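You operate a simulated robot arm through the tools that you are given. There is no shell and no other tool. Be economical: measure what you need, move in short steps, check, and stop when the job is done.

Carry out the task below with a simulated robot arm. There is one attempt and no reset: what you move stays moved.

Task
Tighten the yellow screw, then the blue screw, at 10 N m.
Fine: set the torque dial first, one run each with the brown driver, driver back in the brown holder.

Only the result counts: the job must be done as asked and must still hold three seconds after the hand-in. Knocking over, shifting, dropping, spilling or breaking anything else fails it.

Robot
A 6-joint arm with a two-finger parallel gripper, fixed in place. Base frame: the origin is at the foot of the arm, x ahead of it, y to its left, z up; the work surface is at about z = 0.64. Lengths are in m, angles in rad, forces in N, time in s.
With the tool pointing down near the work surface it reaches from about 0.18 to 0.62 m from the base axis. Its first joint turns from -1.152 to 1.152 rad. Payload 2.7 kg.
The tool frame sits at the grasp point between the pads (the TCP): z along the fingers, y along the line on which they close. The tips reach 0.023 m beyond it. The gripper opens to 0.094 m. The fingers are 0.038 m wide and 0.01 m thick; the gripper's body (0.054 by 0.096 m) begins 0.039 m behind the TCP.
Orientation is that of the tool frame in the base frame, as a unit quaternion [x, y, z, w]. With the fingers straight down and closing along the base's y, the tool's x points along the base's -x, its y along +y and its z along -z.

Tools
- The arm moves only by the tool move_arm. Its argument "plan" is text: rows parted by semicolons, each of 6 numbers parted by spaces: the shift along the tool's x, y, z in m, then the turn, a rotation vector about the tool's x, y, z in rad. In form: dx dy dz rx ry rz; .... A call has 1 to 12 rows; each row shifts and turns the commanded pose from where the row before left it, along the tool's axes as they then stand. "claw" is the gripper command, from -1 (shut) to 1 (fully open), values between in proportion, set as the call begins (left out, the last holds). A row lasts 0.2 s, in which the tool goes at most 0.05 m and 0.15 rad; a call with a longer step from one row to the next is refused whole, and so is a gripper value outside its range. A pose out of reach is approached as far as the arm can. The call stops where the force on the tool passes 40 N (or 10 N more than at its start, if that is more) or the arm is blocked; 0.2 s more then pass. The fingers move at their own pace (about 0.045 m/s each) and stop on an object; they squeeze with about 39 N. The grip force told is the motor's: it shows also when the fingers shut on nothing. Time passes only in rows, and 0.2 s behind the last, so rows that do not move let the fingers close. The reply holds the time, the measured pose of the TCP, the force on the tool along the base axes, the opening and the grip force, in the units named above and with some noise.
- Cameras (640 x 400 px; columns grow to the right, rows downward): "scene" is fixed at [0.0691, -0.4302, 1.3975]; the picture's right is [0.82, -0.57, 0.00], its down [-0.36, -0.52, -0.77] and it looks along [0.44, 0.64, -0.63] (base axes); focal length 342 px, centre (320, 200). "wrist" rides on the gripper at [0.086, 0.016, -0.074] in the tool frame; the picture's right is [-0.18, 0.98, 0.00], its down [-0.58, -0.11, -0.81] and it looks along [-0.79, -0.15, 0.59] (tool axes); focal length 243 px, centre (320, 200). There is no depth. A picture from a camera that has moved, and an enlarged one, comes with that camera's place and axes in the base frame and with its lens.
- camera(camera): a new picture of that camera. It takes no simulated time.
- zoom(camera, box): a new picture of the part [left, top, right, bottom] of that camera's present view, enlarged. It takes no simulated time.
- close_job(): hands the job in; it is judged then, once.

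Work in short steps. Places have to be worked out from the pictures, the camera data and where the tool is seen: move nearer, look again, correct. Check each grasp and each placing, and mend what went wrong. You have 120 turns and 84 pictures in all, those below and enlarged ones among them. Open the gripper and draw the arm clear of the work before you hand the job in, unless the task says otherwise; then end with one line.

The tools are called as a command line: name --argument value ..., lists and objects as JSON in quotes. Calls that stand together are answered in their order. move_arm: Moves the arm, as the interface text tells. Its arguments: {"type":"object","properties":{"plan":{"type":"string"},"claw":{"type":"number"}},"required":["plan"]} The other tools are called the same way: camera (camera) takes a picture; zoom (camera, box) takes an enlarged picture of a part of a camera's view; close_job () hands the job in.

At the start:

```text
time: 0.0
ee_pos: [0.4546, 0.0721, 1.0878]
tcp_rot: [0.0, 1.0, 0.001, 0.0]
force: [0.2, 0.7, 0.2]
opening: 0.0938
grip_force: 0.1
```

scene: 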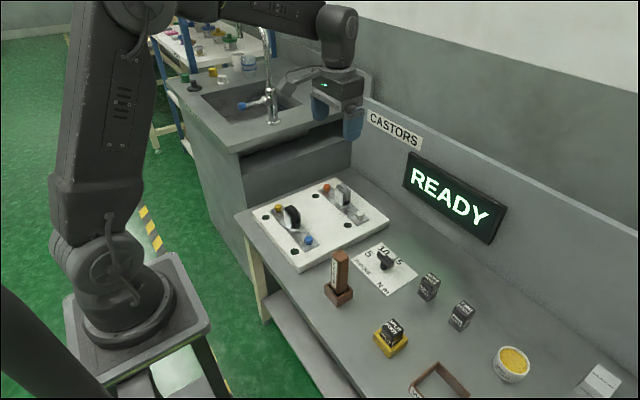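
wrist: 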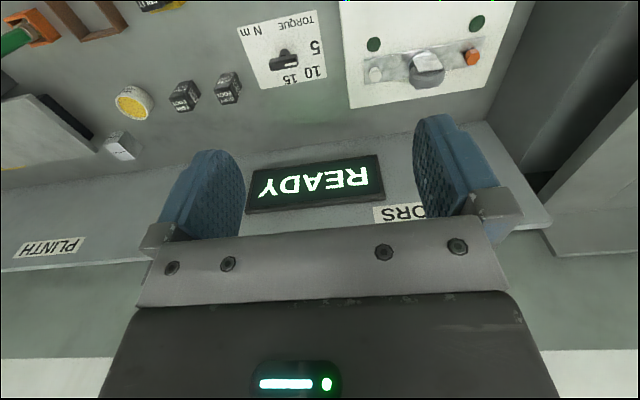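

The overview shows the plate with screws, the torque dial and a brown driver in its holder. I zoom in to measure these first.

zoom --camera "scene" --box '[230, 170, 390, 270]'

zoom --camera "scene" --box '[310, 230, 470, 330]'

zoom --camera "scene" --box '[360, 270, 568, 400]'

```text
4.00 times, centred on (310, 220) of scene
camera zoom: at [0.0691, -0.4302, 1.3975], right [0.82, -0.57, 0.0], down [-0.36, -0.52, -0.77], along [0.44, 0.64, -0.63], focal length 1367 px, centre (360, 120)
```

zoom: 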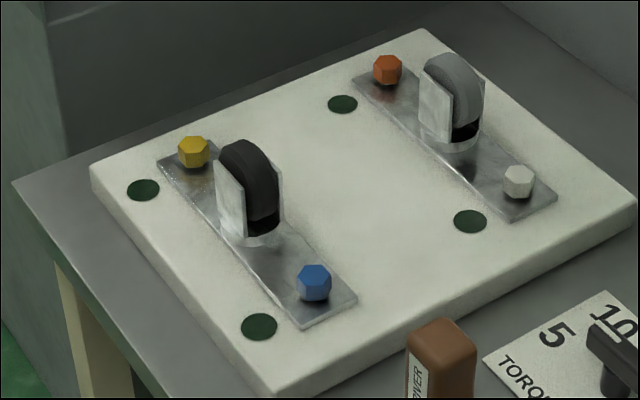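

```text
4.00 times, centred on (390, 280) of scene
camera zoom: at [0.0691, -0.4302, 1.3975], right [0.82, -0.57, 0.0], down [-0.36, -0.52, -0.77], along [0.44, 0.64, -0.63], focal length 1367 px, centre (40, -120)
```

zoom: 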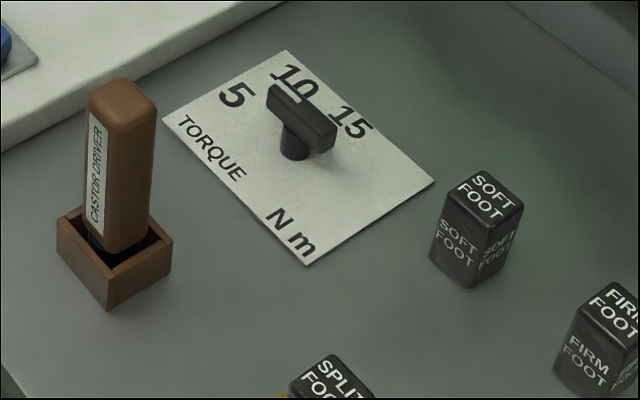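

```text
3.08 times, centred on (464, 335) of scene
camera zoom: at [0.0691, -0.4302, 1.3975], right [0.82, -0.57, 0.0], down [-0.36, -0.52, -0.77], along [0.44, 0.64, -0.63], focal length 1051 px, centre (-123, -215)
```

zoom: 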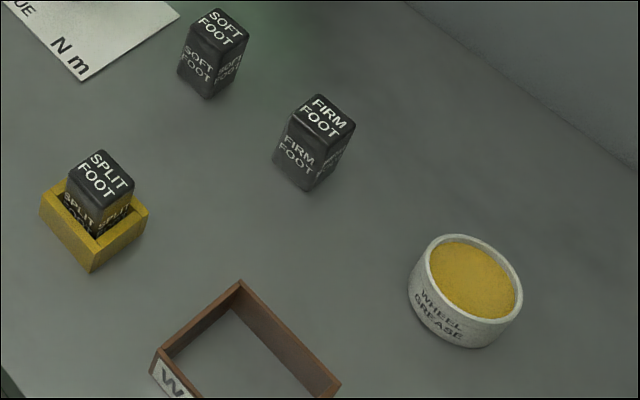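

The dial is around (0.565, -0.02), the driver around (0.41, -0.017), and the screws around (0.437, 0.344) and (0.436, 0.164). Next I read the dial in a wrist zoom.

zoom --camera "wrist" --box '[220, 0, 348, 80]'

zoom --camera "scene" --box '[350, 240, 414, 280]'

```text
5.00 times, centred on (284, 40) of wrist
camera zoom: at [0.3687, 0.0876, 1.1626], right [0.18, 0.98, 0.0], down [0.58, -0.11, 0.81], along [0.79, -0.15, -0.59], focal length 1213 px, centre (500, 1000)
```

zoom: 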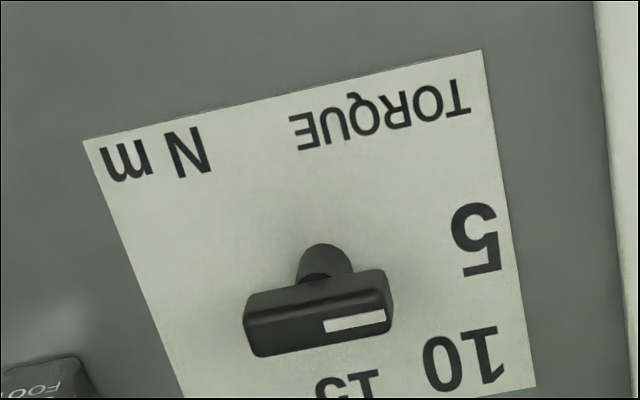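

```text
10.00 times, centred on (382, 260) of scene
camera zoom: at [0.0691, -0.4302, 1.3975], right [0.82, -0.57, 0.0], down [-0.36, -0.52, -0.77], along [0.44, 0.64, -0.63], focal length 3416 px, centre (-300, -400)
```

zoom: 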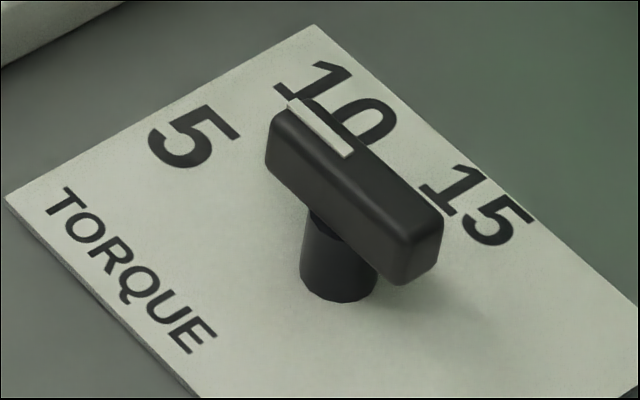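

The white pointer sits on the bar's +y end and points at 5. 10 lies 45° clockwise from it seen from above, so I move above the dial and turn the tool to close along x.

move_arm --plan "-0.0187 -0.0153 0.0333 0 0 0; -0.0187 -0.0153 0.0333 0 0 0; -0.0187 -0.0153 0.0333 0 0 0; -0.0187 -0.0153 0.0333 0 0 0; -0.0187 -0.0153 0.0333 0 0 0; -0.0187 -0.0153 0.0333 0 0 0; 0 0 0 0 0 -0.131; 0 0 0 0 0 -0.131; 0 0 0 0 0 -0.131; 0 0 0 0 0 -0.131; 0 0 0 0 0 -0.131; 0 0 0 0 0 -0.131" --claw 0

move_arm --plan "0 0 0 0 0 -0.131; 0 0 0 0 0 -0.131; 0 0 0 0 0 -0.131; 0 0 0 0 0 -0.131; 0 0 0 0 0 -0.131; 0 0 0 0 0 -0.131; 0 0 0 0 0 0"

camera --camera "wrist"

camera --camera "scene"

```text
time: 2.6
ee_pos: [0.5679, -0.0204, 0.8879]
tcp_rot: [-0.384, 0.923, 0.0, 0.0]
force: [1.0, -0.2, -0.7]
opening: 0.0471
grip_force: 0.1
```

```text
time: 4.2
ee_pos: [0.5669, -0.0201, 0.8888]
tcp_rot: [0.708, -0.706, 0.001, 0.001]
force: [0.6, 0.5, -0.9]
opening: 0.047
grip_force: 0.0
```

```text
76 pictures are left
camera wrist: at [0.5521, -0.1074, 0.9626], right [-0.98, 0.18, 0.0], down [0.11, 0.58, 0.81], along [0.15, 0.79, -0.59], focal length 243 px, centre (320, 200)
```

wrist: 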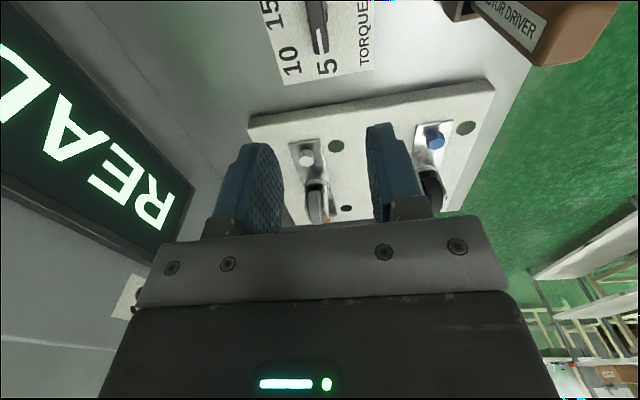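

```text
75 pictures are left
```

scene: 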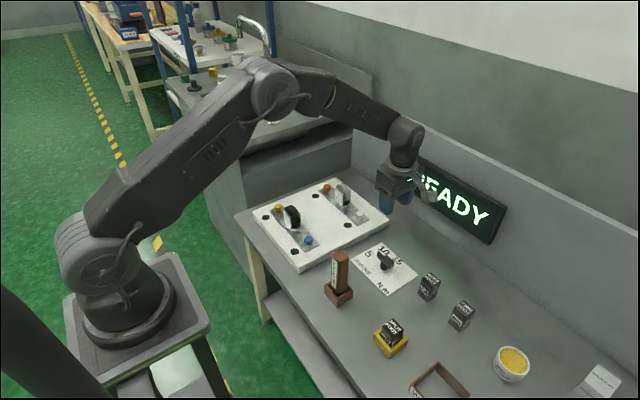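

The dial bar reads about x=0.568, consistent with my estimate. One zoom to check the bar's direction and width before descending.

zoom --camera "wrist" --box '[256, 0, 384, 80]'

move_arm --plan "0 0 0.03 0 0 0; 0 0 0.03 0 0 0; 0 0 0.03 0 0 0; 0 0 0.03 0 0 0; 0 0 0.02 0 0 0; 0 0 0 0 0 0"

zoom --camera "scene" --box '[330, 200, 458, 280]'

```text
5.00 times, centred on (320, 40) of wrist
camera zoom: at [0.5521, -0.1074, 0.9626], right [-0.98, 0.18, 0.0], down [0.11, 0.58, 0.81], along [0.15, 0.79, -0.59], focal length 1213 px, centre (320, 1000)
```

zoom: 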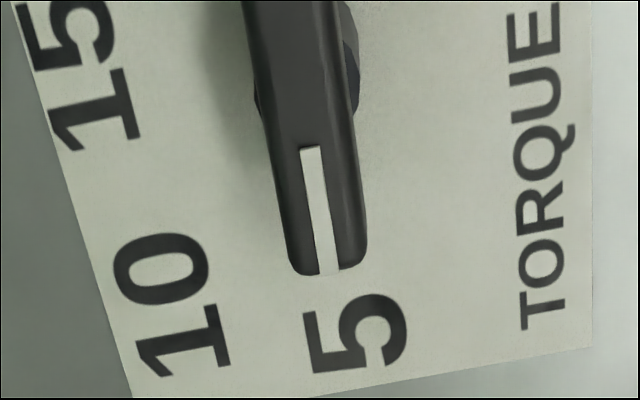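

```text
time: 5.6
ee_pos: [0.5667, -0.0206, 0.749]
tcp_rot: [0.708, -0.706, 0.0, 0.0]
force: [0.5, 0.7, -0.2]
opening: 0.047
grip_force: 0.1
```

```text
5.00 times, centred on (394, 240) of scene
camera zoom: at [0.0691, -0.4302, 1.3975], right [0.82, -0.57, 0.0], down [-0.36, -0.52, -0.77], along [0.44, 0.64, -0.63], focal length 1708 px, centre (-50, 0)
```

zoom: 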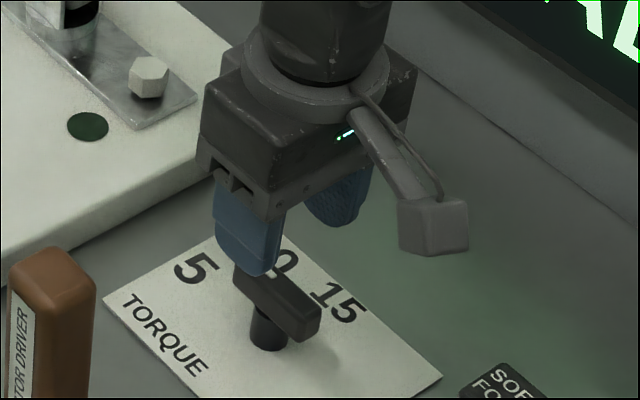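

The pointer is exactly at 5, and 10 lies about 45° on toward +x. I shift 3 mm in x, lower onto the bar and close.

move_arm --plan "0 -0.003 0.02 0 0 0; 0 0 0.02 0 0 0; 0 0 0.019 0 0 0; 0 0 0 0 0 0"

move_arm --plan "0 0 0 0 0 0; 0 0 0 0 0 0; 0 0 0 0 0 0" --claw -1

zoom --camera "scene" --box '[330, 200, 458, 280]'

```text
time: 6.6
ee_pos: [0.5671, -0.0195, 0.6907]
tcp_rot: [0.708, -0.707, 0.0, 0.0]
force: [-0.4, 0.3, 0.0]
opening: 0.0471
grip_force: 0.1
```

```text
time: 7.4
ee_pos: [0.569, -0.0201, 0.691]
tcp_rot: [0.707, -0.707, 0.002, -0.002]
force: [15.6, 0.1, -10.2]
opening: 0.017
grip_force: 45.2
```

```text
5.00 times, centred on (394, 240) of scene
camera zoom: at [0.0696, -0.4302, 1.3975], right [0.82, -0.57, 0.0], down [-0.36, -0.52, -0.77], along [0.44, 0.64, -0.63], focal length 1708 px, centre (-50, 0)
```

zoom: 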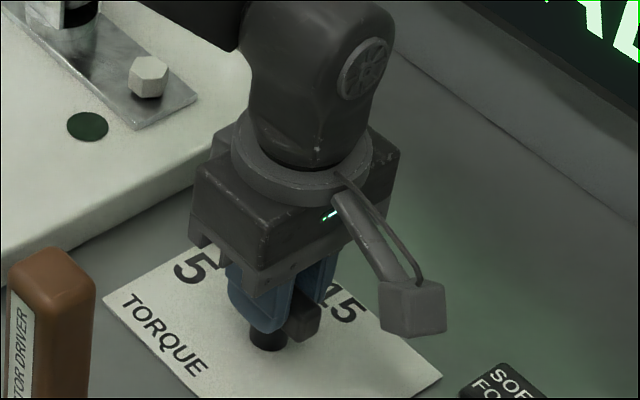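

The bar is gripped (opening 0.017). I ease 2 mm in x to relieve the side force, then turn 45° clockwise.

move_arm --plan "0 -0.002 0 0 0 0; 0 0 0 0 0 0.1; 0 0 0 0 0 0.1; 0 0 0 0 0 0.1; 0 0 0 0 0 0.1; 0 0 0 0 0 0.1; 0 0 0 0 0 0.1; 0 0 0 0 0 0.1; 0 0 0 0 0 0.085; 0 0 0 0 0 0"

```text
time: 8.5
ee_pos: [0.5697, -0.0197, 0.69]
tcp_rot: [-0.582, 0.813, 0.003, -0.002]
force: [-10.9, 1.0, 9.0]
opening: 0.0168
grip_force: 45.1
stopped in row 5: the force on the tool passed its limit (the readings are from after the stop); the commanded pose is now the measured one
```

The force limit stopped the turn after about 19° of the 45°. I continue the remaining turn in smaller steps.

move_arm --plan "0 0 0 0 0 0.05; 0 0 0 0 0 0.05; 0 0 0 0 0 0.05; 0 0 0 0 0 0.05; 0 0 0 0 0 0.05; 0 0 0 0 0 0.05; 0 0 0 0 0 0.05; 0 0 0 0 0 0.05; 0 0 0 0 0 0.05; 0 0 0 0 0 0"

```text
time: 10.7
ee_pos: [0.5708, -0.0198, 0.6894]
tcp_rot: [-0.386, 0.922, 0.002, -0.002]
force: [-22.3, 2.1, 17.3]
opening: 0.017
grip_force: 44.5
```

The tool has turned about 44.6°. I open, rise and check the pointer.

move_arm --plan "0 0 0 0 0 0; 0 0 0 0 0 0; 0 0 0 0 0 0; 0 0 0 0 0 0; 0 0 -0.03 0 0 0; 0 0 -0.04 0 0 0; 0 0 -0.04 0 0 0; 0 0 -0.04 0 0 0; 0 0 -0.04 0 0 0; 0 0 0 0 0 0" --claw 0.1

zoom --camera "scene" --box '[350, 240, 414, 280]'

zoom --camera "wrist" --box '[240, 0, 400, 100]'

```text
time: 12.9
ee_pos: [0.572, -0.0187, 0.8807]
tcp_rot: [-0.385, 0.923, 0.002, -0.002]
force: [0.6, 0.0, -0.3]
opening: 0.0518
grip_force: 0.0
```

```text
10.00 times, centred on (382, 260) of scene
camera zoom: at [0.0691, -0.4302, 1.3975], right [0.82, -0.57, 0.0], down [-0.36, -0.52, -0.77], along [0.44, 0.64, -0.63], focal length 3416 px, centre (-300, -400)
```

zoom: 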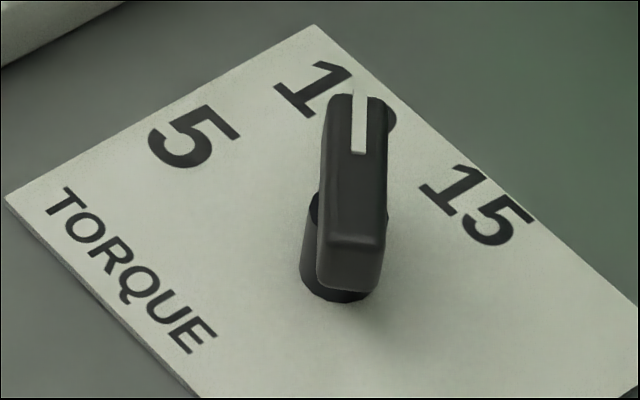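

```text
4.00 times, centred on (320, 50) of wrist
camera zoom: at [0.5012, -0.07, 0.9546], right [-0.57, 0.82, 0.0], down [0.49, 0.34, 0.8], along [0.66, 0.46, -0.59], focal length 970 px, centre (320, 800)
```

zoom: 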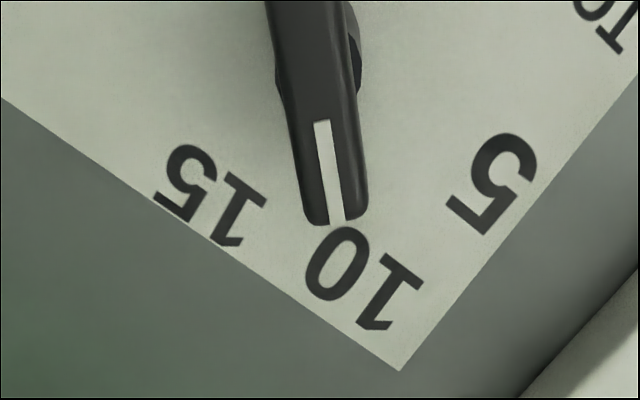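

The pointer now sits at 10 (about 44°, against 45° for the label). I turn the gripper back to yaw 0 and move above the driver, near (0.411, -0.017).

move_arm --plan "0 0 -0.02 0 0 0.131; 0 0 -0.02 0 0 0.131; 0 0 -0.02 0 0 0.131; 0 0 -0.01 0 0 0.131; 0 0 0 0 0 0.131; 0 0 0 0 0 0.137; 0.04 0 0 0 0 0; 0.04 0 0 0 0 0; 0.04 0 0 0 0 0; 0.04 0 0 0 0 0; 0 0 0 0 0 0" --claw 0.4

zoom --camera "wrist" --box '[192, 0, 448, 160]'

zoom --camera "scene" --box '[290, 220, 418, 300]'

```text
time: 15.3
ee_pos: [0.4112, -0.0192, 0.9511]
tcp_rot: [0.0, 1.0, 0.001, -0.002]
force: [-0.2, 0.7, -0.2]
opening: 0.0658
grip_force: 0.1
```

```text
2.50 times, centred on (320, 80) of wrist
camera zoom: at [0.3267, -0.0042, 1.0266], right [0.18, 0.98, 0.0], down [0.59, -0.11, 0.8], along [0.79, -0.15, -0.6], focal length 606 px, centre (320, 500)
```

zoom: 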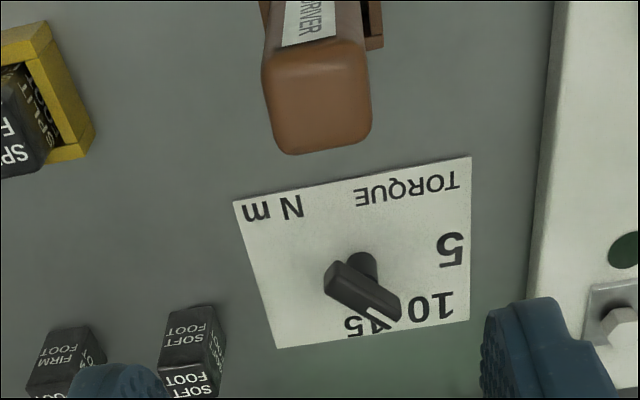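

```text
5.00 times, centred on (354, 260) of scene
camera zoom: at [0.0691, -0.4302, 1.3975], right [0.82, -0.57, 0.0], down [-0.36, -0.52, -0.77], along [0.44, 0.64, -0.63], focal length 1708 px, centre (150, -100)
```

zoom: 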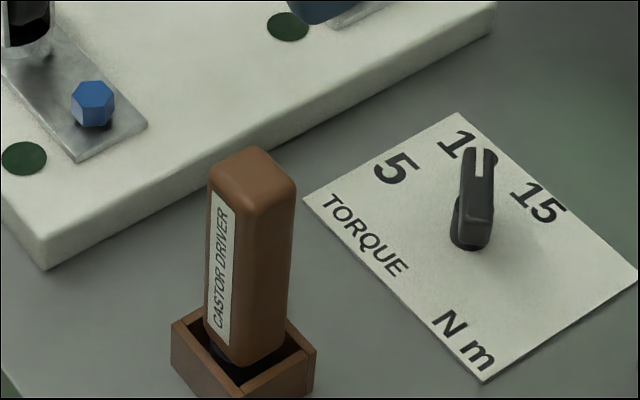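

The handle is axis-aligned, its top near (0.408, -0.019, 0.80), and about 0.033 wide. I descend to grip its upper part.

move_arm --plan "0.003 0 0.03 0 0 0; 0 0 0.03 0 0 0; 0 0 0.03 0 0 0; 0 0 0.03 0 0 0; 0 0 0.02 0 0 0; 0 0 0.02 0 0 0; 0 0 0.013 0 0 0; 0 0 0 0 0 0"

zoom --camera "scene" --box '[270, 190, 430, 290]'

camera --camera "wrist"

```text
time: 17.1
ee_pos: [0.4089, -0.0199, 0.7786]
tcp_rot: [-0.001, 1.0, 0.001, -0.003]
force: [-1.0, 0.7, 0.3]
opening: 0.0659
grip_force: 0.1
```

```text
4.00 times, centred on (350, 240) of scene
camera zoom: at [0.0691, -0.4302, 1.3975], right [0.82, -0.57, 0.0], down [-0.36, -0.52, -0.77], along [0.44, 0.64, -0.63], focal length 1367 px, centre (200, 40)
```

zoom: 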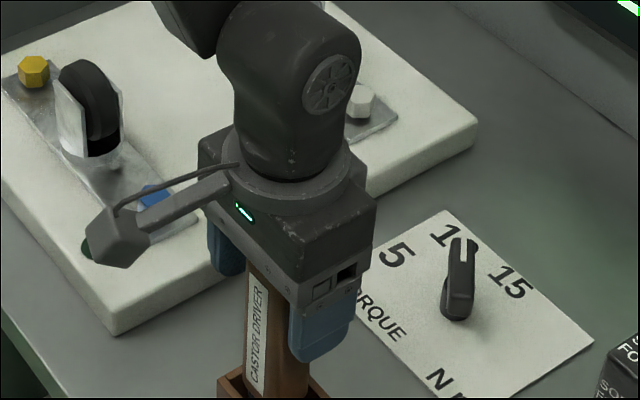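

```text
66 pictures are left
camera wrist: at [0.3233, -0.004, 0.8532], right [0.18, 0.98, 0.0], down [0.59, -0.11, 0.8], along [0.79, -0.15, -0.6], focal length 243 px, centre (320, 200)
```

wrist: 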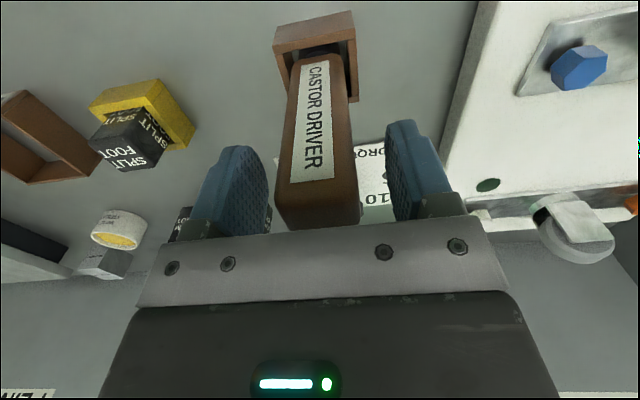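

The handle stands between the fingers with its top just below the body. I close.

move_arm --plan "0 0 0 0 0 0; 0 0 0 0 0 0; 0 0 0 0 0 0; 0 0 0 0 0 0" --claw -1

```text
time: 18.1
ee_pos: [0.4087, -0.0197, 0.7776]
tcp_rot: [0.0, 1.0, 0.001, -0.002]
force: [0.2, -1.5, 0.9]
opening: 0.0359
grip_force: 39.1
```

Gripped, opening 0.036. The driver's seat corresponds to TCP (0.4087, -0.0197, 0.7776). I lift straight up and inspect the tip.

move_arm --plan "0 0 -0.02 0 0 0; 0 0 -0.03 0 0 0; 0 0 -0.04 0 0 0; 0 0 -0.04 0 0 0; 0 0 -0.04 0 0 0; 0 0 0 0 0 0"

camera --camera "scene"

camera --camera "wrist"

```text
time: 19.5
ee_pos: [0.4085, -0.0209, 0.9464]
tcp_rot: [0.0, 1.0, 0.001, -0.003]
force: [-0.1, 0.4, -4.0]
opening: 0.0358
grip_force: 39.0
```

```text
65 pictures are left
```

scene: 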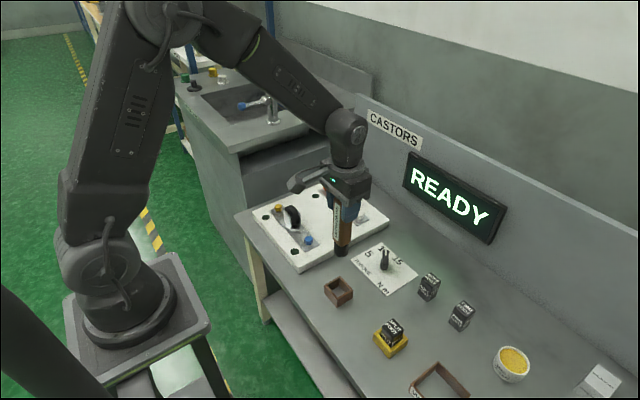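

```text
64 pictures are left
camera wrist: at [0.3236, -0.0048, 1.0222], right [0.18, 0.98, 0.0], down [0.59, -0.11, 0.8], along [0.79, -0.15, -0.6], focal length 243 px, centre (320, 200)
```

wrist: 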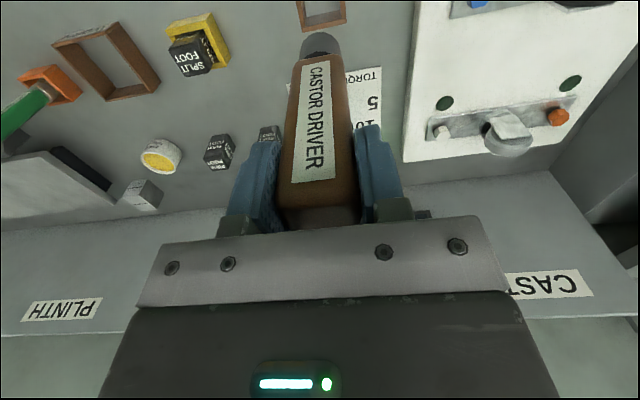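

zoom --camera "scene" --box '[302, 200, 382, 250]'

zoom --camera "scene" --box '[308, 260, 388, 310]'

zoom --camera "scene" --box '[252, 190, 332, 260]'

```text
8.00 times, centred on (342, 225) of scene
camera zoom: at [0.0692, -0.4302, 1.3975], right [0.82, -0.57, 0.0], down [-0.36, -0.52, -0.77], along [0.44, 0.64, -0.63], focal length 2733 px, centre (144, 0)
```

zoom: 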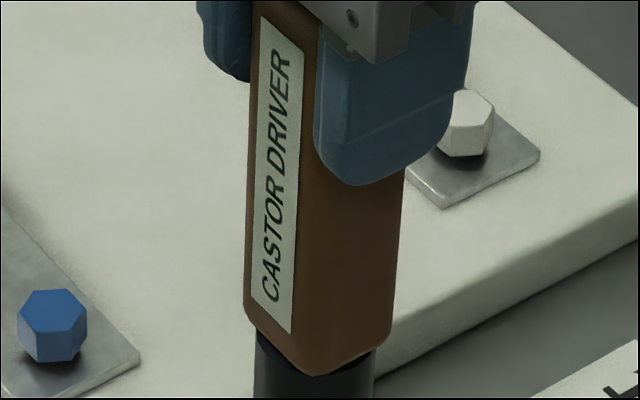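

```text
8.00 times, centred on (348, 285) of scene
camera zoom: at [0.0692, -0.4302, 1.3975], right [0.82, -0.57, 0.0], down [-0.36, -0.52, -0.77], along [0.44, 0.64, -0.63], focal length 2733 px, centre (96, -480)
```

zoom: 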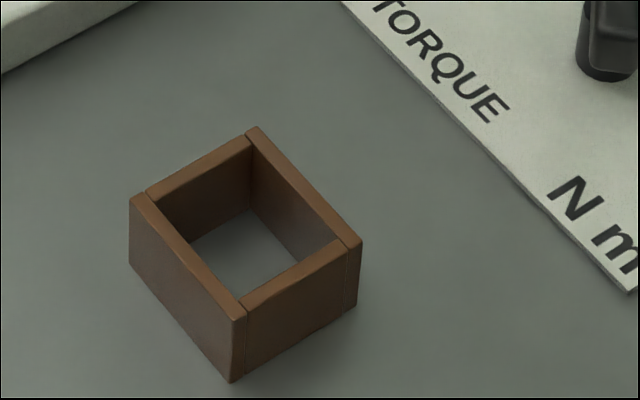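

```text
5.71 times, centred on (292, 225) of scene
camera zoom: at [0.0692, -0.4302, 1.3975], right [0.82, -0.57, 0.0], down [-0.36, -0.52, -0.77], along [0.44, 0.64, -0.63], focal length 1952 px, centre (480, 57)
```

zoom: 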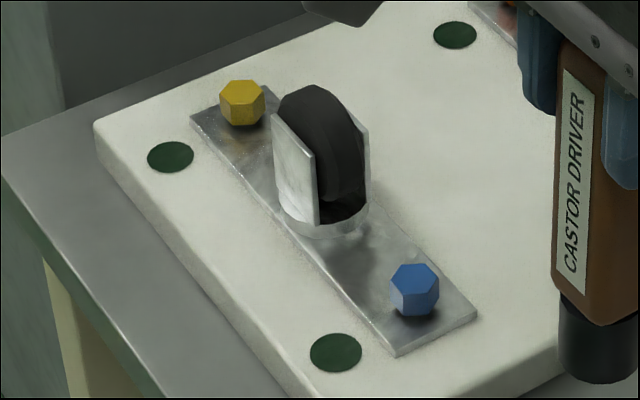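

The driver ends in a socket whose bottom is about 0.14 below the TCP. Both cameras put blue near (0.436, 0.160), and the scene view puts yellow near (0.434, 0.337). I move to x = 0.33 between them for a closer look.

move_arm --plan "0.0095 0.033 0 0 0 0; 0.0095 0.033 0 0 0 0; 0.0095 0.033 0 0 0 0; 0.0095 0.033 0 0 0 0; 0.0095 0.033 0 0 0 0; 0.0095 0.033 0 0 0 0; 0.0095 0.033 0 0 0 0; 0.0095 0.033 0 0 0 0; 0 0 0 0 0 0"

camera --camera "wrist"

zoom --camera "wrist" --box '[200, 0, 456, 160]'

```text
time: 21.5
ee_pos: [0.3342, 0.2431, 0.9515]
tcp_rot: [0.0, 1.0, 0.0, -0.002]
force: [0.0, 1.1, -4.7]
opening: 0.0359
grip_force: 39.5
```

```text
60 pictures are left
camera wrist: at [0.2484, 0.2585, 1.0255], right [0.18, 0.98, 0.0], down [0.59, -0.11, 0.8], along [0.79, -0.15, -0.6], focal length 243 px, centre (320, 200)
```

wrist: 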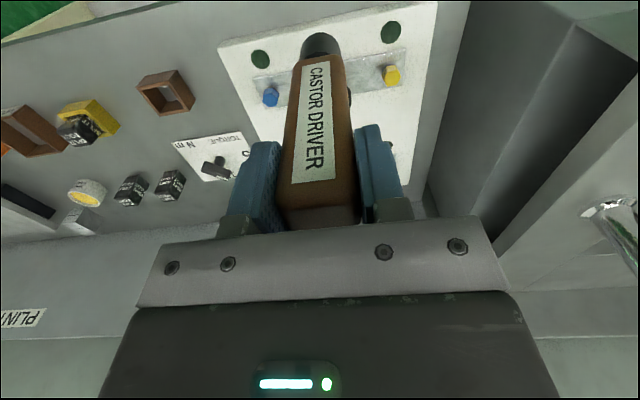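

```text
2.50 times, centred on (328, 80) of wrist
camera zoom: at [0.2484, 0.2585, 1.0255], right [0.18, 0.98, 0.0], down [0.59, -0.11, 0.8], along [0.79, -0.15, -0.6], focal length 606 px, centre (300, 500)
```

zoom: 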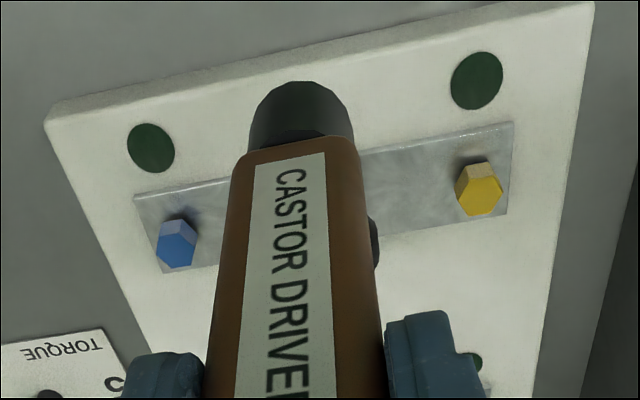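

Triangulating, the head tops are at z ≈ 0.695, with yellow near (0.430, 0.325) and blue near (0.431, 0.150). I go above yellow with the socket about 2.5 cm over the head and look.

move_arm --plan "0 0.0272 0 0 0 0; 0 0.0272 0 0 0 0; 0 0.0272 0 0 0 0; -0.032 0 0 0 0 0; -0.032 0 0 0 0 0; -0.032 0 0 0 0 0; 0 0 0.03 0 0 0; 0 0 0.03 0 0 0; 0 0 0.03 0 0 0; 0 0 0 0 0 0"

zoom --camera "wrist" --box '[240, 0, 400, 100]'

zoom --camera "scene" --box '[242, 170, 338, 230]'

```text
time: 23.7
ee_pos: [0.4305, 0.3263, 0.8579]
tcp_rot: [0.0, 1.0, 0.001, -0.003]
force: [0.1, -0.8, -4.4]
opening: 0.0358
grip_force: 39.0
```

```text
4.00 times, centred on (320, 50) of wrist
camera zoom: at [0.3434, 0.3426, 0.9325], right [0.18, 0.98, 0.0], down [0.59, -0.11, 0.8], along [0.79, -0.15, -0.6], focal length 970 px, centre (320, 800)
```

zoom: 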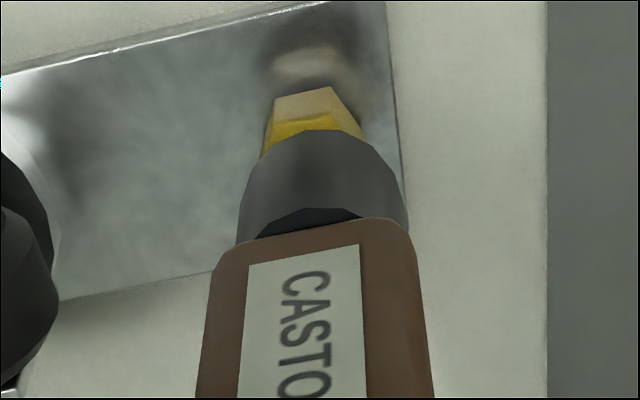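

```text
6.67 times, centred on (290, 200) of scene
camera zoom: at [0.0692, -0.4302, 1.3975], right [0.82, -0.57, 0.0], down [-0.36, -0.52, -0.77], along [0.44, 0.64, -0.63], focal length 2278 px, centre (520, 200)
```

zoom: 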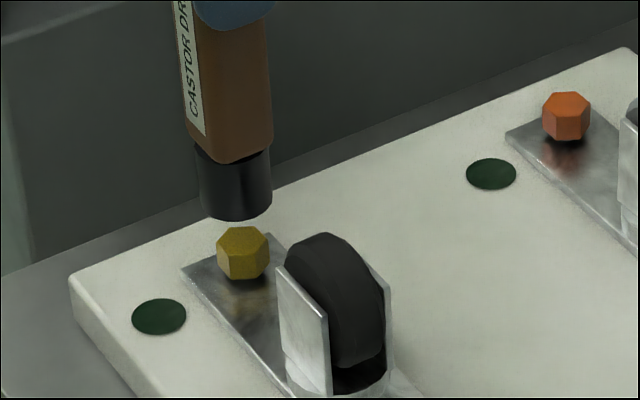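

Both views show the socket aligned over the yellow head within 1–2 mm. I lower gently until contact.

move_arm --plan "0 0 0.006 0 0 0; 0 0 0.006 0 0 0; 0 0 0.005 0 0 0; 0 0 0.004 0 0 0; 0 0 0 0 0 0"

zoom --camera "scene" --box '[242, 170, 338, 230]'

```text
time: 24.9
ee_pos: [0.4284, 0.3267, 0.8367]
tcp_rot: [0.0, 1.0, 0.001, -0.002]
force: [-0.3, 0.0, -3.6]
opening: 0.0359
grip_force: 39.6
```

```text
6.67 times, centred on (290, 200) of scene
camera zoom: at [0.0692, -0.4302, 1.3975], right [0.82, -0.57, 0.0], down [-0.36, -0.52, -0.77], along [0.44, 0.64, -0.63], focal length 2278 px, centre (520, 200)
```

zoom: 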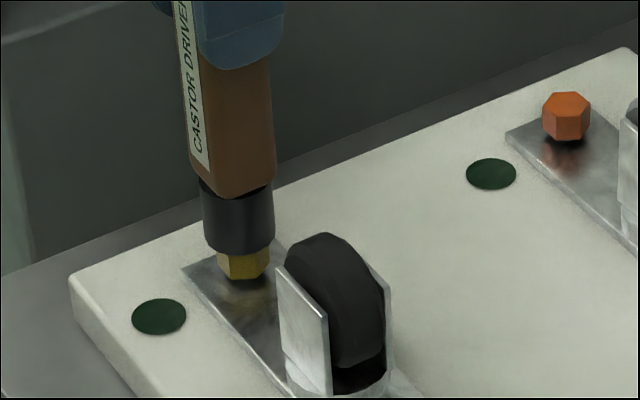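

The socket is just above the head. I keep lowering in 2 mm steps.

move_arm --plan "0 0 0.002 0 0 0; 0 0 0.002 0 0 0; 0 0 0.002 0 0 0; 0 0 0.002 0 0 0; 0 0 0 0 0 0"

zoom --camera "scene" --box '[242, 170, 338, 230]'

```text
time: 26.1
ee_pos: [0.4298, 0.3274, 0.8334]
tcp_rot: [0.0, 1.0, 0.002, 0.001]
force: [-2.0, -7.4, 33.8]
opening: 0.0359
grip_force: 38.7
```

```text
6.67 times, centred on (290, 200) of scene
camera zoom: at [0.0686, -0.4307, 1.3974], right [0.82, -0.57, 0.0], down [-0.36, -0.52, -0.77], along [0.44, 0.64, -0.63], focal length 2278 px, centre (520, 200)
```

zoom: 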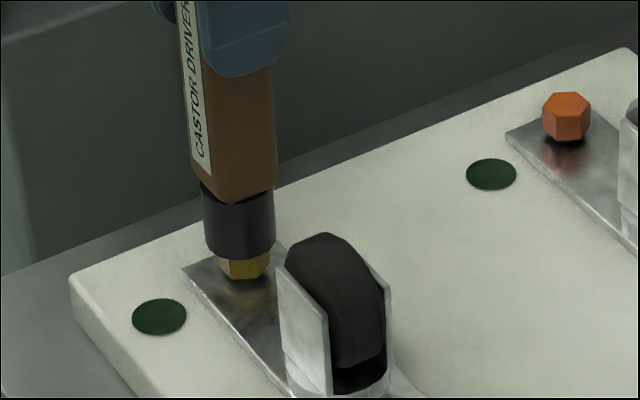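

Firm contact at TCP z 0.833 (34 N). I check the display for the run's result.

camera --camera "scene"

```text
54 pictures are left
```

scene: 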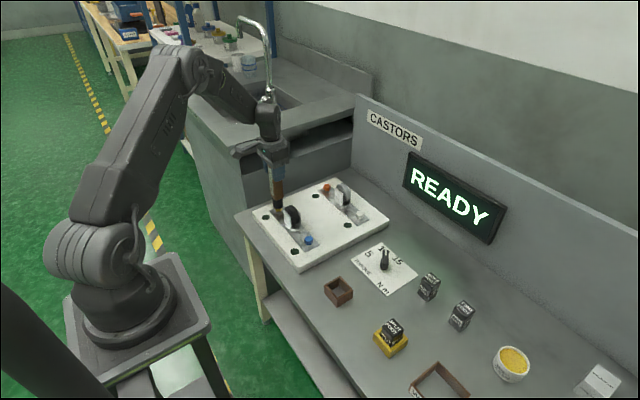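

The display still says READY. I hold the contact for a second and look again.

move_arm --plan "0 0 0 0 0 0; 0 0 0 0 0 0; 0 0 0 0 0 0; 0 0 0 0 0 0; 0 0 0 0 0 0"

zoom --camera "scene" --box '[242, 110, 530, 290]'

```text
time: 27.3
ee_pos: [0.4298, 0.3265, 0.832]
tcp_rot: [-0.001, 1.0, 0.003, 0.0]
force: [3.9, -5.8, 28.9]
opening: 0.0361
grip_force: 39.3
```

```text
2.22 times, centred on (386, 200) of scene
camera zoom: at [0.0688, -0.4306, 1.3974], right [0.82, -0.57, 0.0], down [-0.36, -0.52, -0.77], along [0.44, 0.64, -0.63], focal length 759 px, centre (173, 200)
```

zoom: 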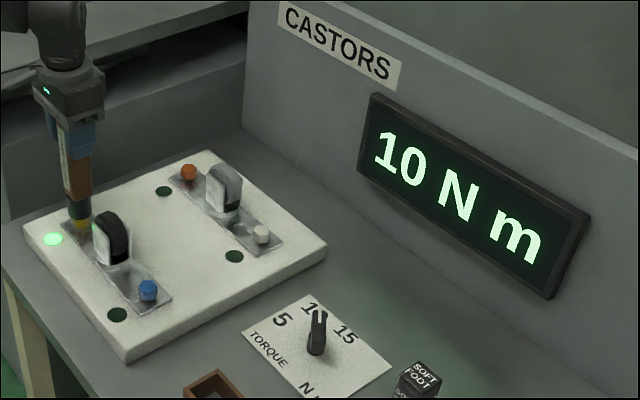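

The display reads 10 N m and the lamp beside yellow is lit, so the run is done. I lift straight off, then cross over to above blue.

move_arm --plan "0 0 -0.01 0 0 0; 0 0 -0.03 0 0 0; 0 0 -0.04 0 0 0; 0 0 -0.04 0 0 0; 0 0 0 0 0 0; -0.001 -0.035 0 0 0 0; 0 -0.035 0 0 0 0; 0 -0.035 0 0 0 0; 0 -0.035 0 0 0 0; 0 -0.0355 0 0 0 0; 0 0 0 0 0 0"

camera --camera "scene"

```text
time: 29.7
ee_pos: [0.4285, 0.15, 0.9496]
tcp_rot: [0.0, 1.0, 0.0, -0.002]
force: [0.6, -0.2, -4.6]
opening: 0.0358
grip_force: 39.0
```

```text
52 pictures are left
```

scene: 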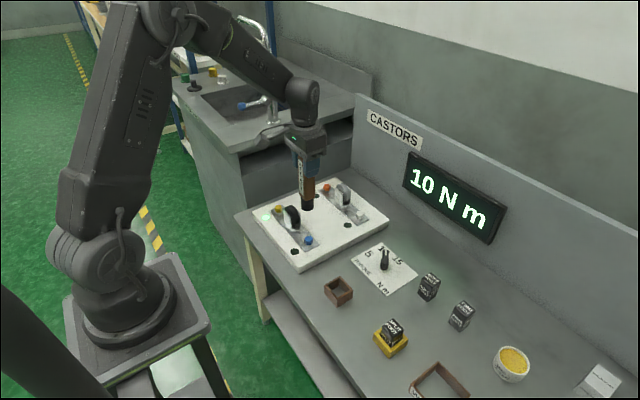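

The driver is above blue. I lower to about 2 cm over the head (TCP 0.857) and check the alignment.

move_arm --plan "0 0 0.03 0 0 0; 0 0 0.03 0 0 0; 0 0 0.03 0 0 0; 0 0 0 0 0 0"

zoom --camera "wrist" --box '[240, 0, 400, 100]'

zoom --camera "scene" --box '[260, 200, 356, 260]'

```text
time: 30.7
ee_pos: [0.4285, 0.1471, 0.858]
tcp_rot: [-0.001, 1.0, 0.001, -0.003]
force: [0.1, -0.6, -3.6]
opening: 0.0357
grip_force: 38.7
```

```text
4.00 times, centred on (320, 50) of wrist
camera zoom: at [0.3439, 0.1639, 0.9328], right [0.18, 0.98, 0.0], down [0.59, -0.11, 0.8], along [0.79, -0.15, -0.6], focal length 970 px, centre (320, 800)
```

zoom: 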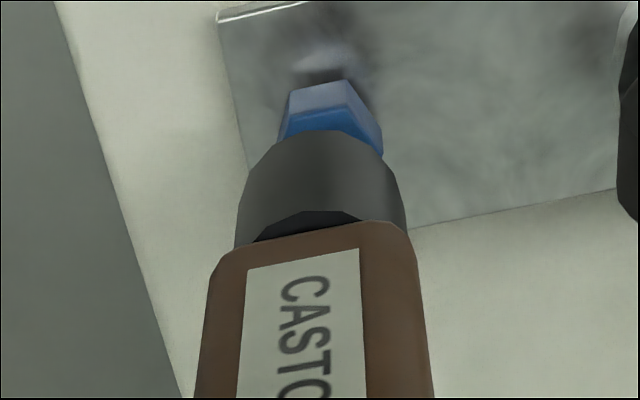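

```text
6.67 times, centred on (308, 230) of scene
camera zoom: at [0.0692, -0.4302, 1.3975], right [0.82, -0.57, 0.0], down [-0.36, -0.52, -0.77], along [0.44, 0.64, -0.63], focal length 2278 px, centre (400, 0)
```

zoom: 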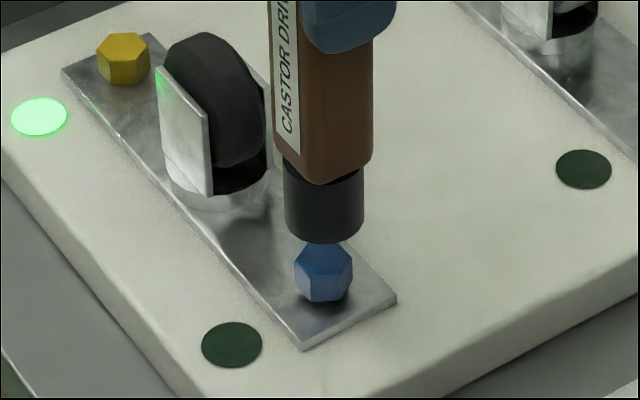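

Alignment is good. The wrist view hints blue is about 2 mm further in +y, so I correct by 1.5 mm and lower to contact.

move_arm --plan "0 0.0015 0.006 0 0 0; 0 0 0.006 0 0 0; 0 0 0.006 0 0 0; 0 0 0.003 0 0 0; 0 0 0.002 0 0 0; 0 0 0.002 0 0 0; 0 0 0 0 0 0"

```text
time: 32.3
ee_pos: [0.4289, 0.1521, 0.8345]
tcp_rot: [0.0, 1.0, 0.0, -0.003]
force: [0.1, 0.4, -3.0]
opening: 0.036
grip_force: 39.1
```

Not yet touching. I lower further in 2 mm steps to about the same press as before.

move_arm --plan "0 0 0.002 0 0 0; 0 0 0.002 0 0 0; 0 0 0 0 0 0"

zoom --camera "scene" --box '[242, 110, 530, 290]'

```text
time: 33.1
ee_pos: [0.4292, 0.1517, 0.8317]
tcp_rot: [0.0, 1.0, 0.001, -0.001]
force: [-7.8, -3.7, 27.9]
opening: 0.0361
grip_force: 38.6
```

```text
2.22 times, centred on (386, 200) of scene
camera zoom: at [0.0686, -0.4304, 1.3975], right [0.82, -0.57, 0.0], down [-0.36, -0.52, -0.77], along [0.44, 0.64, -0.63], focal length 759 px, centre (173, 200)
```

zoom: 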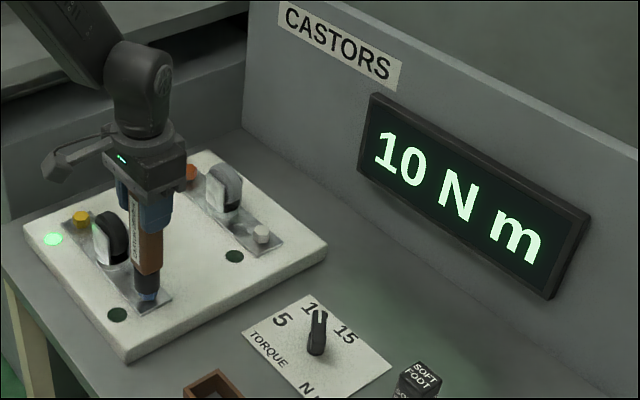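

Contact at 28 N, and blue's lamp is not lit yet. I hold about a second as before.

move_arm --plan "0 0 0 0 0 0; 0 0 0 0 0 0; 0 0 0 0 0 0; 0 0 0 0 0 0; 0 0 0 0 0 0"

zoom --camera "scene" --box '[242, 110, 530, 290]'

```text
time: 34.3
ee_pos: [0.4297, 0.1521, 0.8322]
tcp_rot: [0.0, 1.0, 0.001, 0.0]
force: [0.1, -4.0, 30.1]
opening: 0.0362
grip_force: 38.3
```

```text
2.22 times, centred on (386, 200) of scene
camera zoom: at [0.0687, -0.4305, 1.3975], right [0.82, -0.57, 0.0], down [-0.36, -0.52, -0.77], along [0.44, 0.64, -0.63], focal length 759 px, centre (173, 200)
```

zoom: 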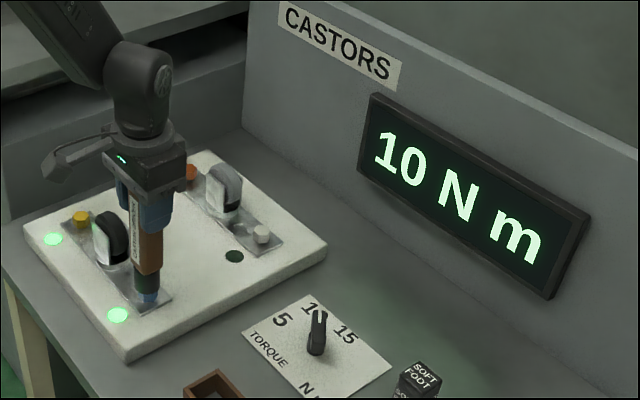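

Blue's lamp is lit at 10 N m, so both runs are done. I lift straight up and carry the driver to above the brown holder.

move_arm --plan "0 0 -0.01 0 0 0; 0 0 -0.03 0 0 0; 0 0 -0.04 0 0 0; 0 0 -0.04 0 0 0; 0 0 0 0 0 0; 0.0042 -0.0343 0 0 0 0; 0.0042 -0.0343 0 0 0 0; 0.0042 -0.0343 0 0 0 0; 0.0042 -0.0343 0 0 0 0; 0.0042 -0.0343 0 0 0 0; 0 0 0 0 0 0; 0 0 0 0 0 0"

move_arm --plan "0 0 0.04 0 0 0; 0 0 0.04 0 0 0; 0 0 0.02 0 0 0; 0 0 0 0 0 0; 0 0 0 0 0 0"

zoom --camera "scene" --box '[290, 230, 386, 310]'

zoom --camera "wrist" --box '[240, 0, 400, 100]'

```text
time: 36.9
ee_pos: [0.4081, -0.0209, 0.9508]
tcp_rot: [0.0, 1.0, 0.001, -0.003]
force: [0.0, 0.1, -4.8]
opening: 0.036
grip_force: 39.7
```

```text
time: 38.1
ee_pos: [0.4083, -0.0201, 0.8487]
tcp_rot: [0.0, 1.0, 0.001, -0.002]
force: [-0.2, 0.1, -4.2]
opening: 0.0359
grip_force: 38.8
```

```text
5.00 times, centred on (338, 270) of scene
camera zoom: at [0.0692, -0.4302, 1.3975], right [0.82, -0.57, 0.0], down [-0.36, -0.52, -0.77], along [0.44, 0.64, -0.63], focal length 1708 px, centre (230, -150)
```

zoom: 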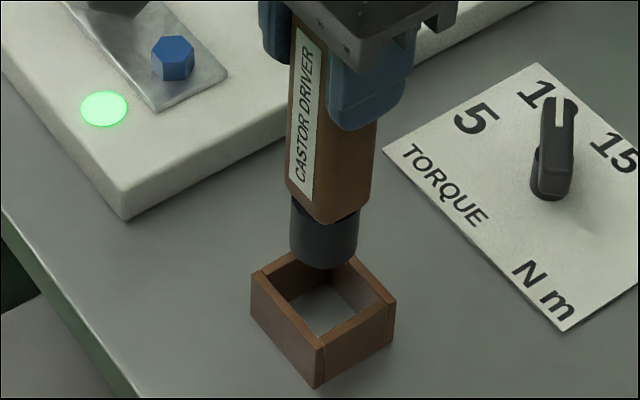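

```text
4.00 times, centred on (320, 50) of wrist
camera zoom: at [0.323, -0.0045, 0.9237], right [0.18, 0.98, 0.0], down [0.59, -0.11, 0.8], along [0.79, -0.15, -0.6], focal length 970 px, centre (320, 800)
```

zoom: 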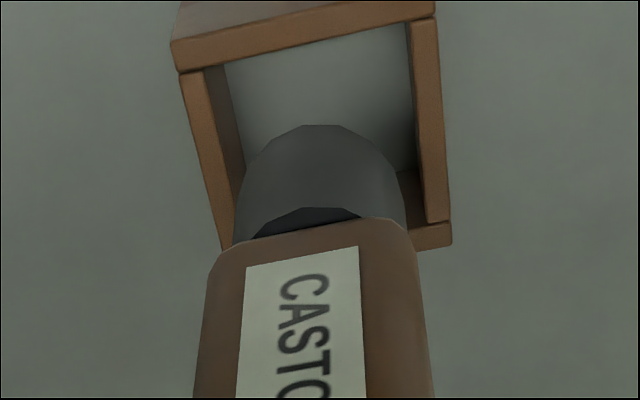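

The socket is centred over the holder. I lower in, slowing near the seated height of 0.778.

move_arm --plan "0 0 0.015 0 0 0; 0 0 0.015 0 0 0; 0 0 0.015 0 0 0; 0 0 0.012 0 0 0; 0 0 0.006 0 0 0; 0 0 0.004 0 0 0; 0 0 0 0 0 0"

```text
time: 39.7
ee_pos: [0.4087, -0.0197, 0.7844]
tcp_rot: [-0.001, 1.0, 0.001, -0.002]
force: [-0.1, 1.0, -3.2]
opening: 0.0359
grip_force: 39.5
```

move_arm --plan "0 0 0.002 0 0 0; 0 0 0.002 0 0 0; 0 0 0.001 0 0 0; 0 0 0 0 0 0"

```text
time: 40.7
ee_pos: [0.4078, -0.0196, 0.7785]
tcp_rot: [-0.001, 1.0, 0.001, -0.003]
force: [0.0, 0.7, -4.1]
opening: 0.0361
grip_force: 39.0
```

No contact yet at 0.7785, so I go on in 1 mm steps until the load comes off.

move_arm --plan "0 0 0.001 0 0 0; 0 0 0.001 0 0 0; 0 0 0 0 0 0"

```text
time: 41.5
ee_pos: [0.408, -0.0198, 0.7763]
tcp_rot: [0.0, 1.0, 0.002, -0.003]
force: [0.3, -0.3, -4.2]
opening: 0.0361
grip_force: 39.0
```

move_arm --plan "0 0 0.001 0 0 0; 0 0 0.001 0 0 0; 0 0 0 0 0 0"

zoom --camera "scene" --box '[290, 230, 386, 310]'

```text
time: 42.3
ee_pos: [0.4089, -0.0186, 0.7762]
tcp_rot: [0.0, 1.0, 0.001, -0.002]
force: [-8.3, 3.9, 27.1]
opening: 0.036
grip_force: 39.4
```

```text
5.00 times, centred on (338, 270) of scene
camera zoom: at [0.0686, -0.4301, 1.3976], right [0.82, -0.57, 0.0], down [-0.36, -0.52, -0.77], along [0.44, 0.64, -0.63], focal length 1708 px, centre (230, -150)
```

zoom: 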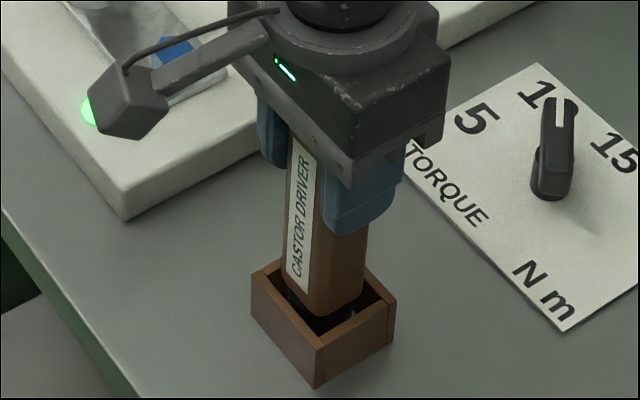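

The driver is seated on the table inside the holder. I relieve the press by 1.5 mm, open, and rise straight up.

move_arm --plan "0 0 -0.0015 0 0 0; 0 0 0 0 0 0"

move_arm --plan "0 0 0 0 0 0; 0 0 0 0 0 0; 0 0 0 0 0 0; 0 0 -0.01 0 0 0; 0 0 -0.02 0 0 0; 0 0 -0.03 0 0 0; 0 0 -0.04 0 0 0; 0 0 -0.04 0 0 0; 0 0 -0.04 0 0 0; 0 0 -0.04 0 0 0; 0 0 0 0 0 0" --claw 0.5

camera --camera "scene"

zoom --camera "scene" --box '[230, 170, 422, 310]'

```text
time: 42.9
ee_pos: [0.4075, -0.0194, 0.7749]
tcp_rot: [0.0, 1.0, 0.0, -0.002]
force: [-1.6, 4.0, 8.9]
opening: 0.0358
grip_force: 39.2
```

```text
time: 45.3
ee_pos: [0.4088, -0.0205, 0.9957]
tcp_rot: [0.0, 1.0, 0.0, -0.003]
force: [-1.1, -0.2, -0.6]
opening: 0.0705
grip_force: 0.1
```

```text
44 pictures are left
```

scene: 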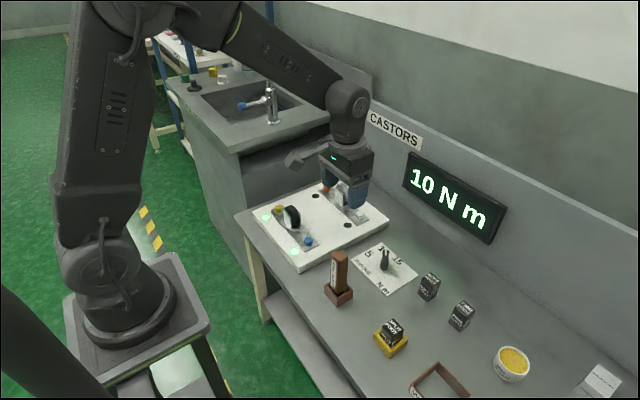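

```text
2.86 times, centred on (326, 240) of scene
camera zoom: at [0.0691, -0.4302, 1.3975], right [0.82, -0.57, 0.0], down [-0.36, -0.52, -0.77], along [0.44, 0.64, -0.63], focal length 976 px, centre (303, 86)
```

zoom: 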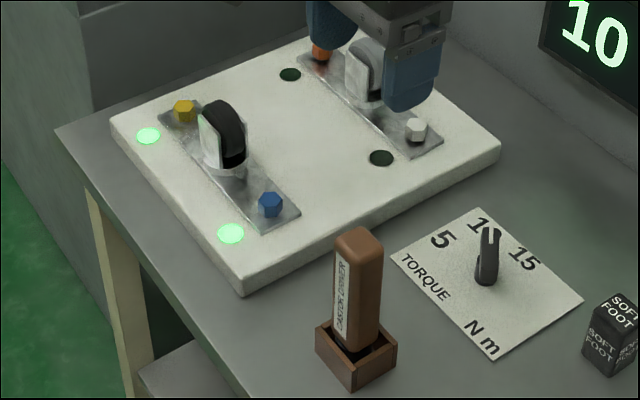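

The driver stands upright in its holder, both lamps are lit, the dial is at 10 and nothing else has moved. The gripper is open and clear of the work, so I hand in.

close_job

```text
The job is handed in.
```

I set the dial to 10 N m, ran the yellow screw and then the blue screw once each, and put the brown driver back in its brown holder. Both screw lamps were lit and the display read 10 N m at hand-in.
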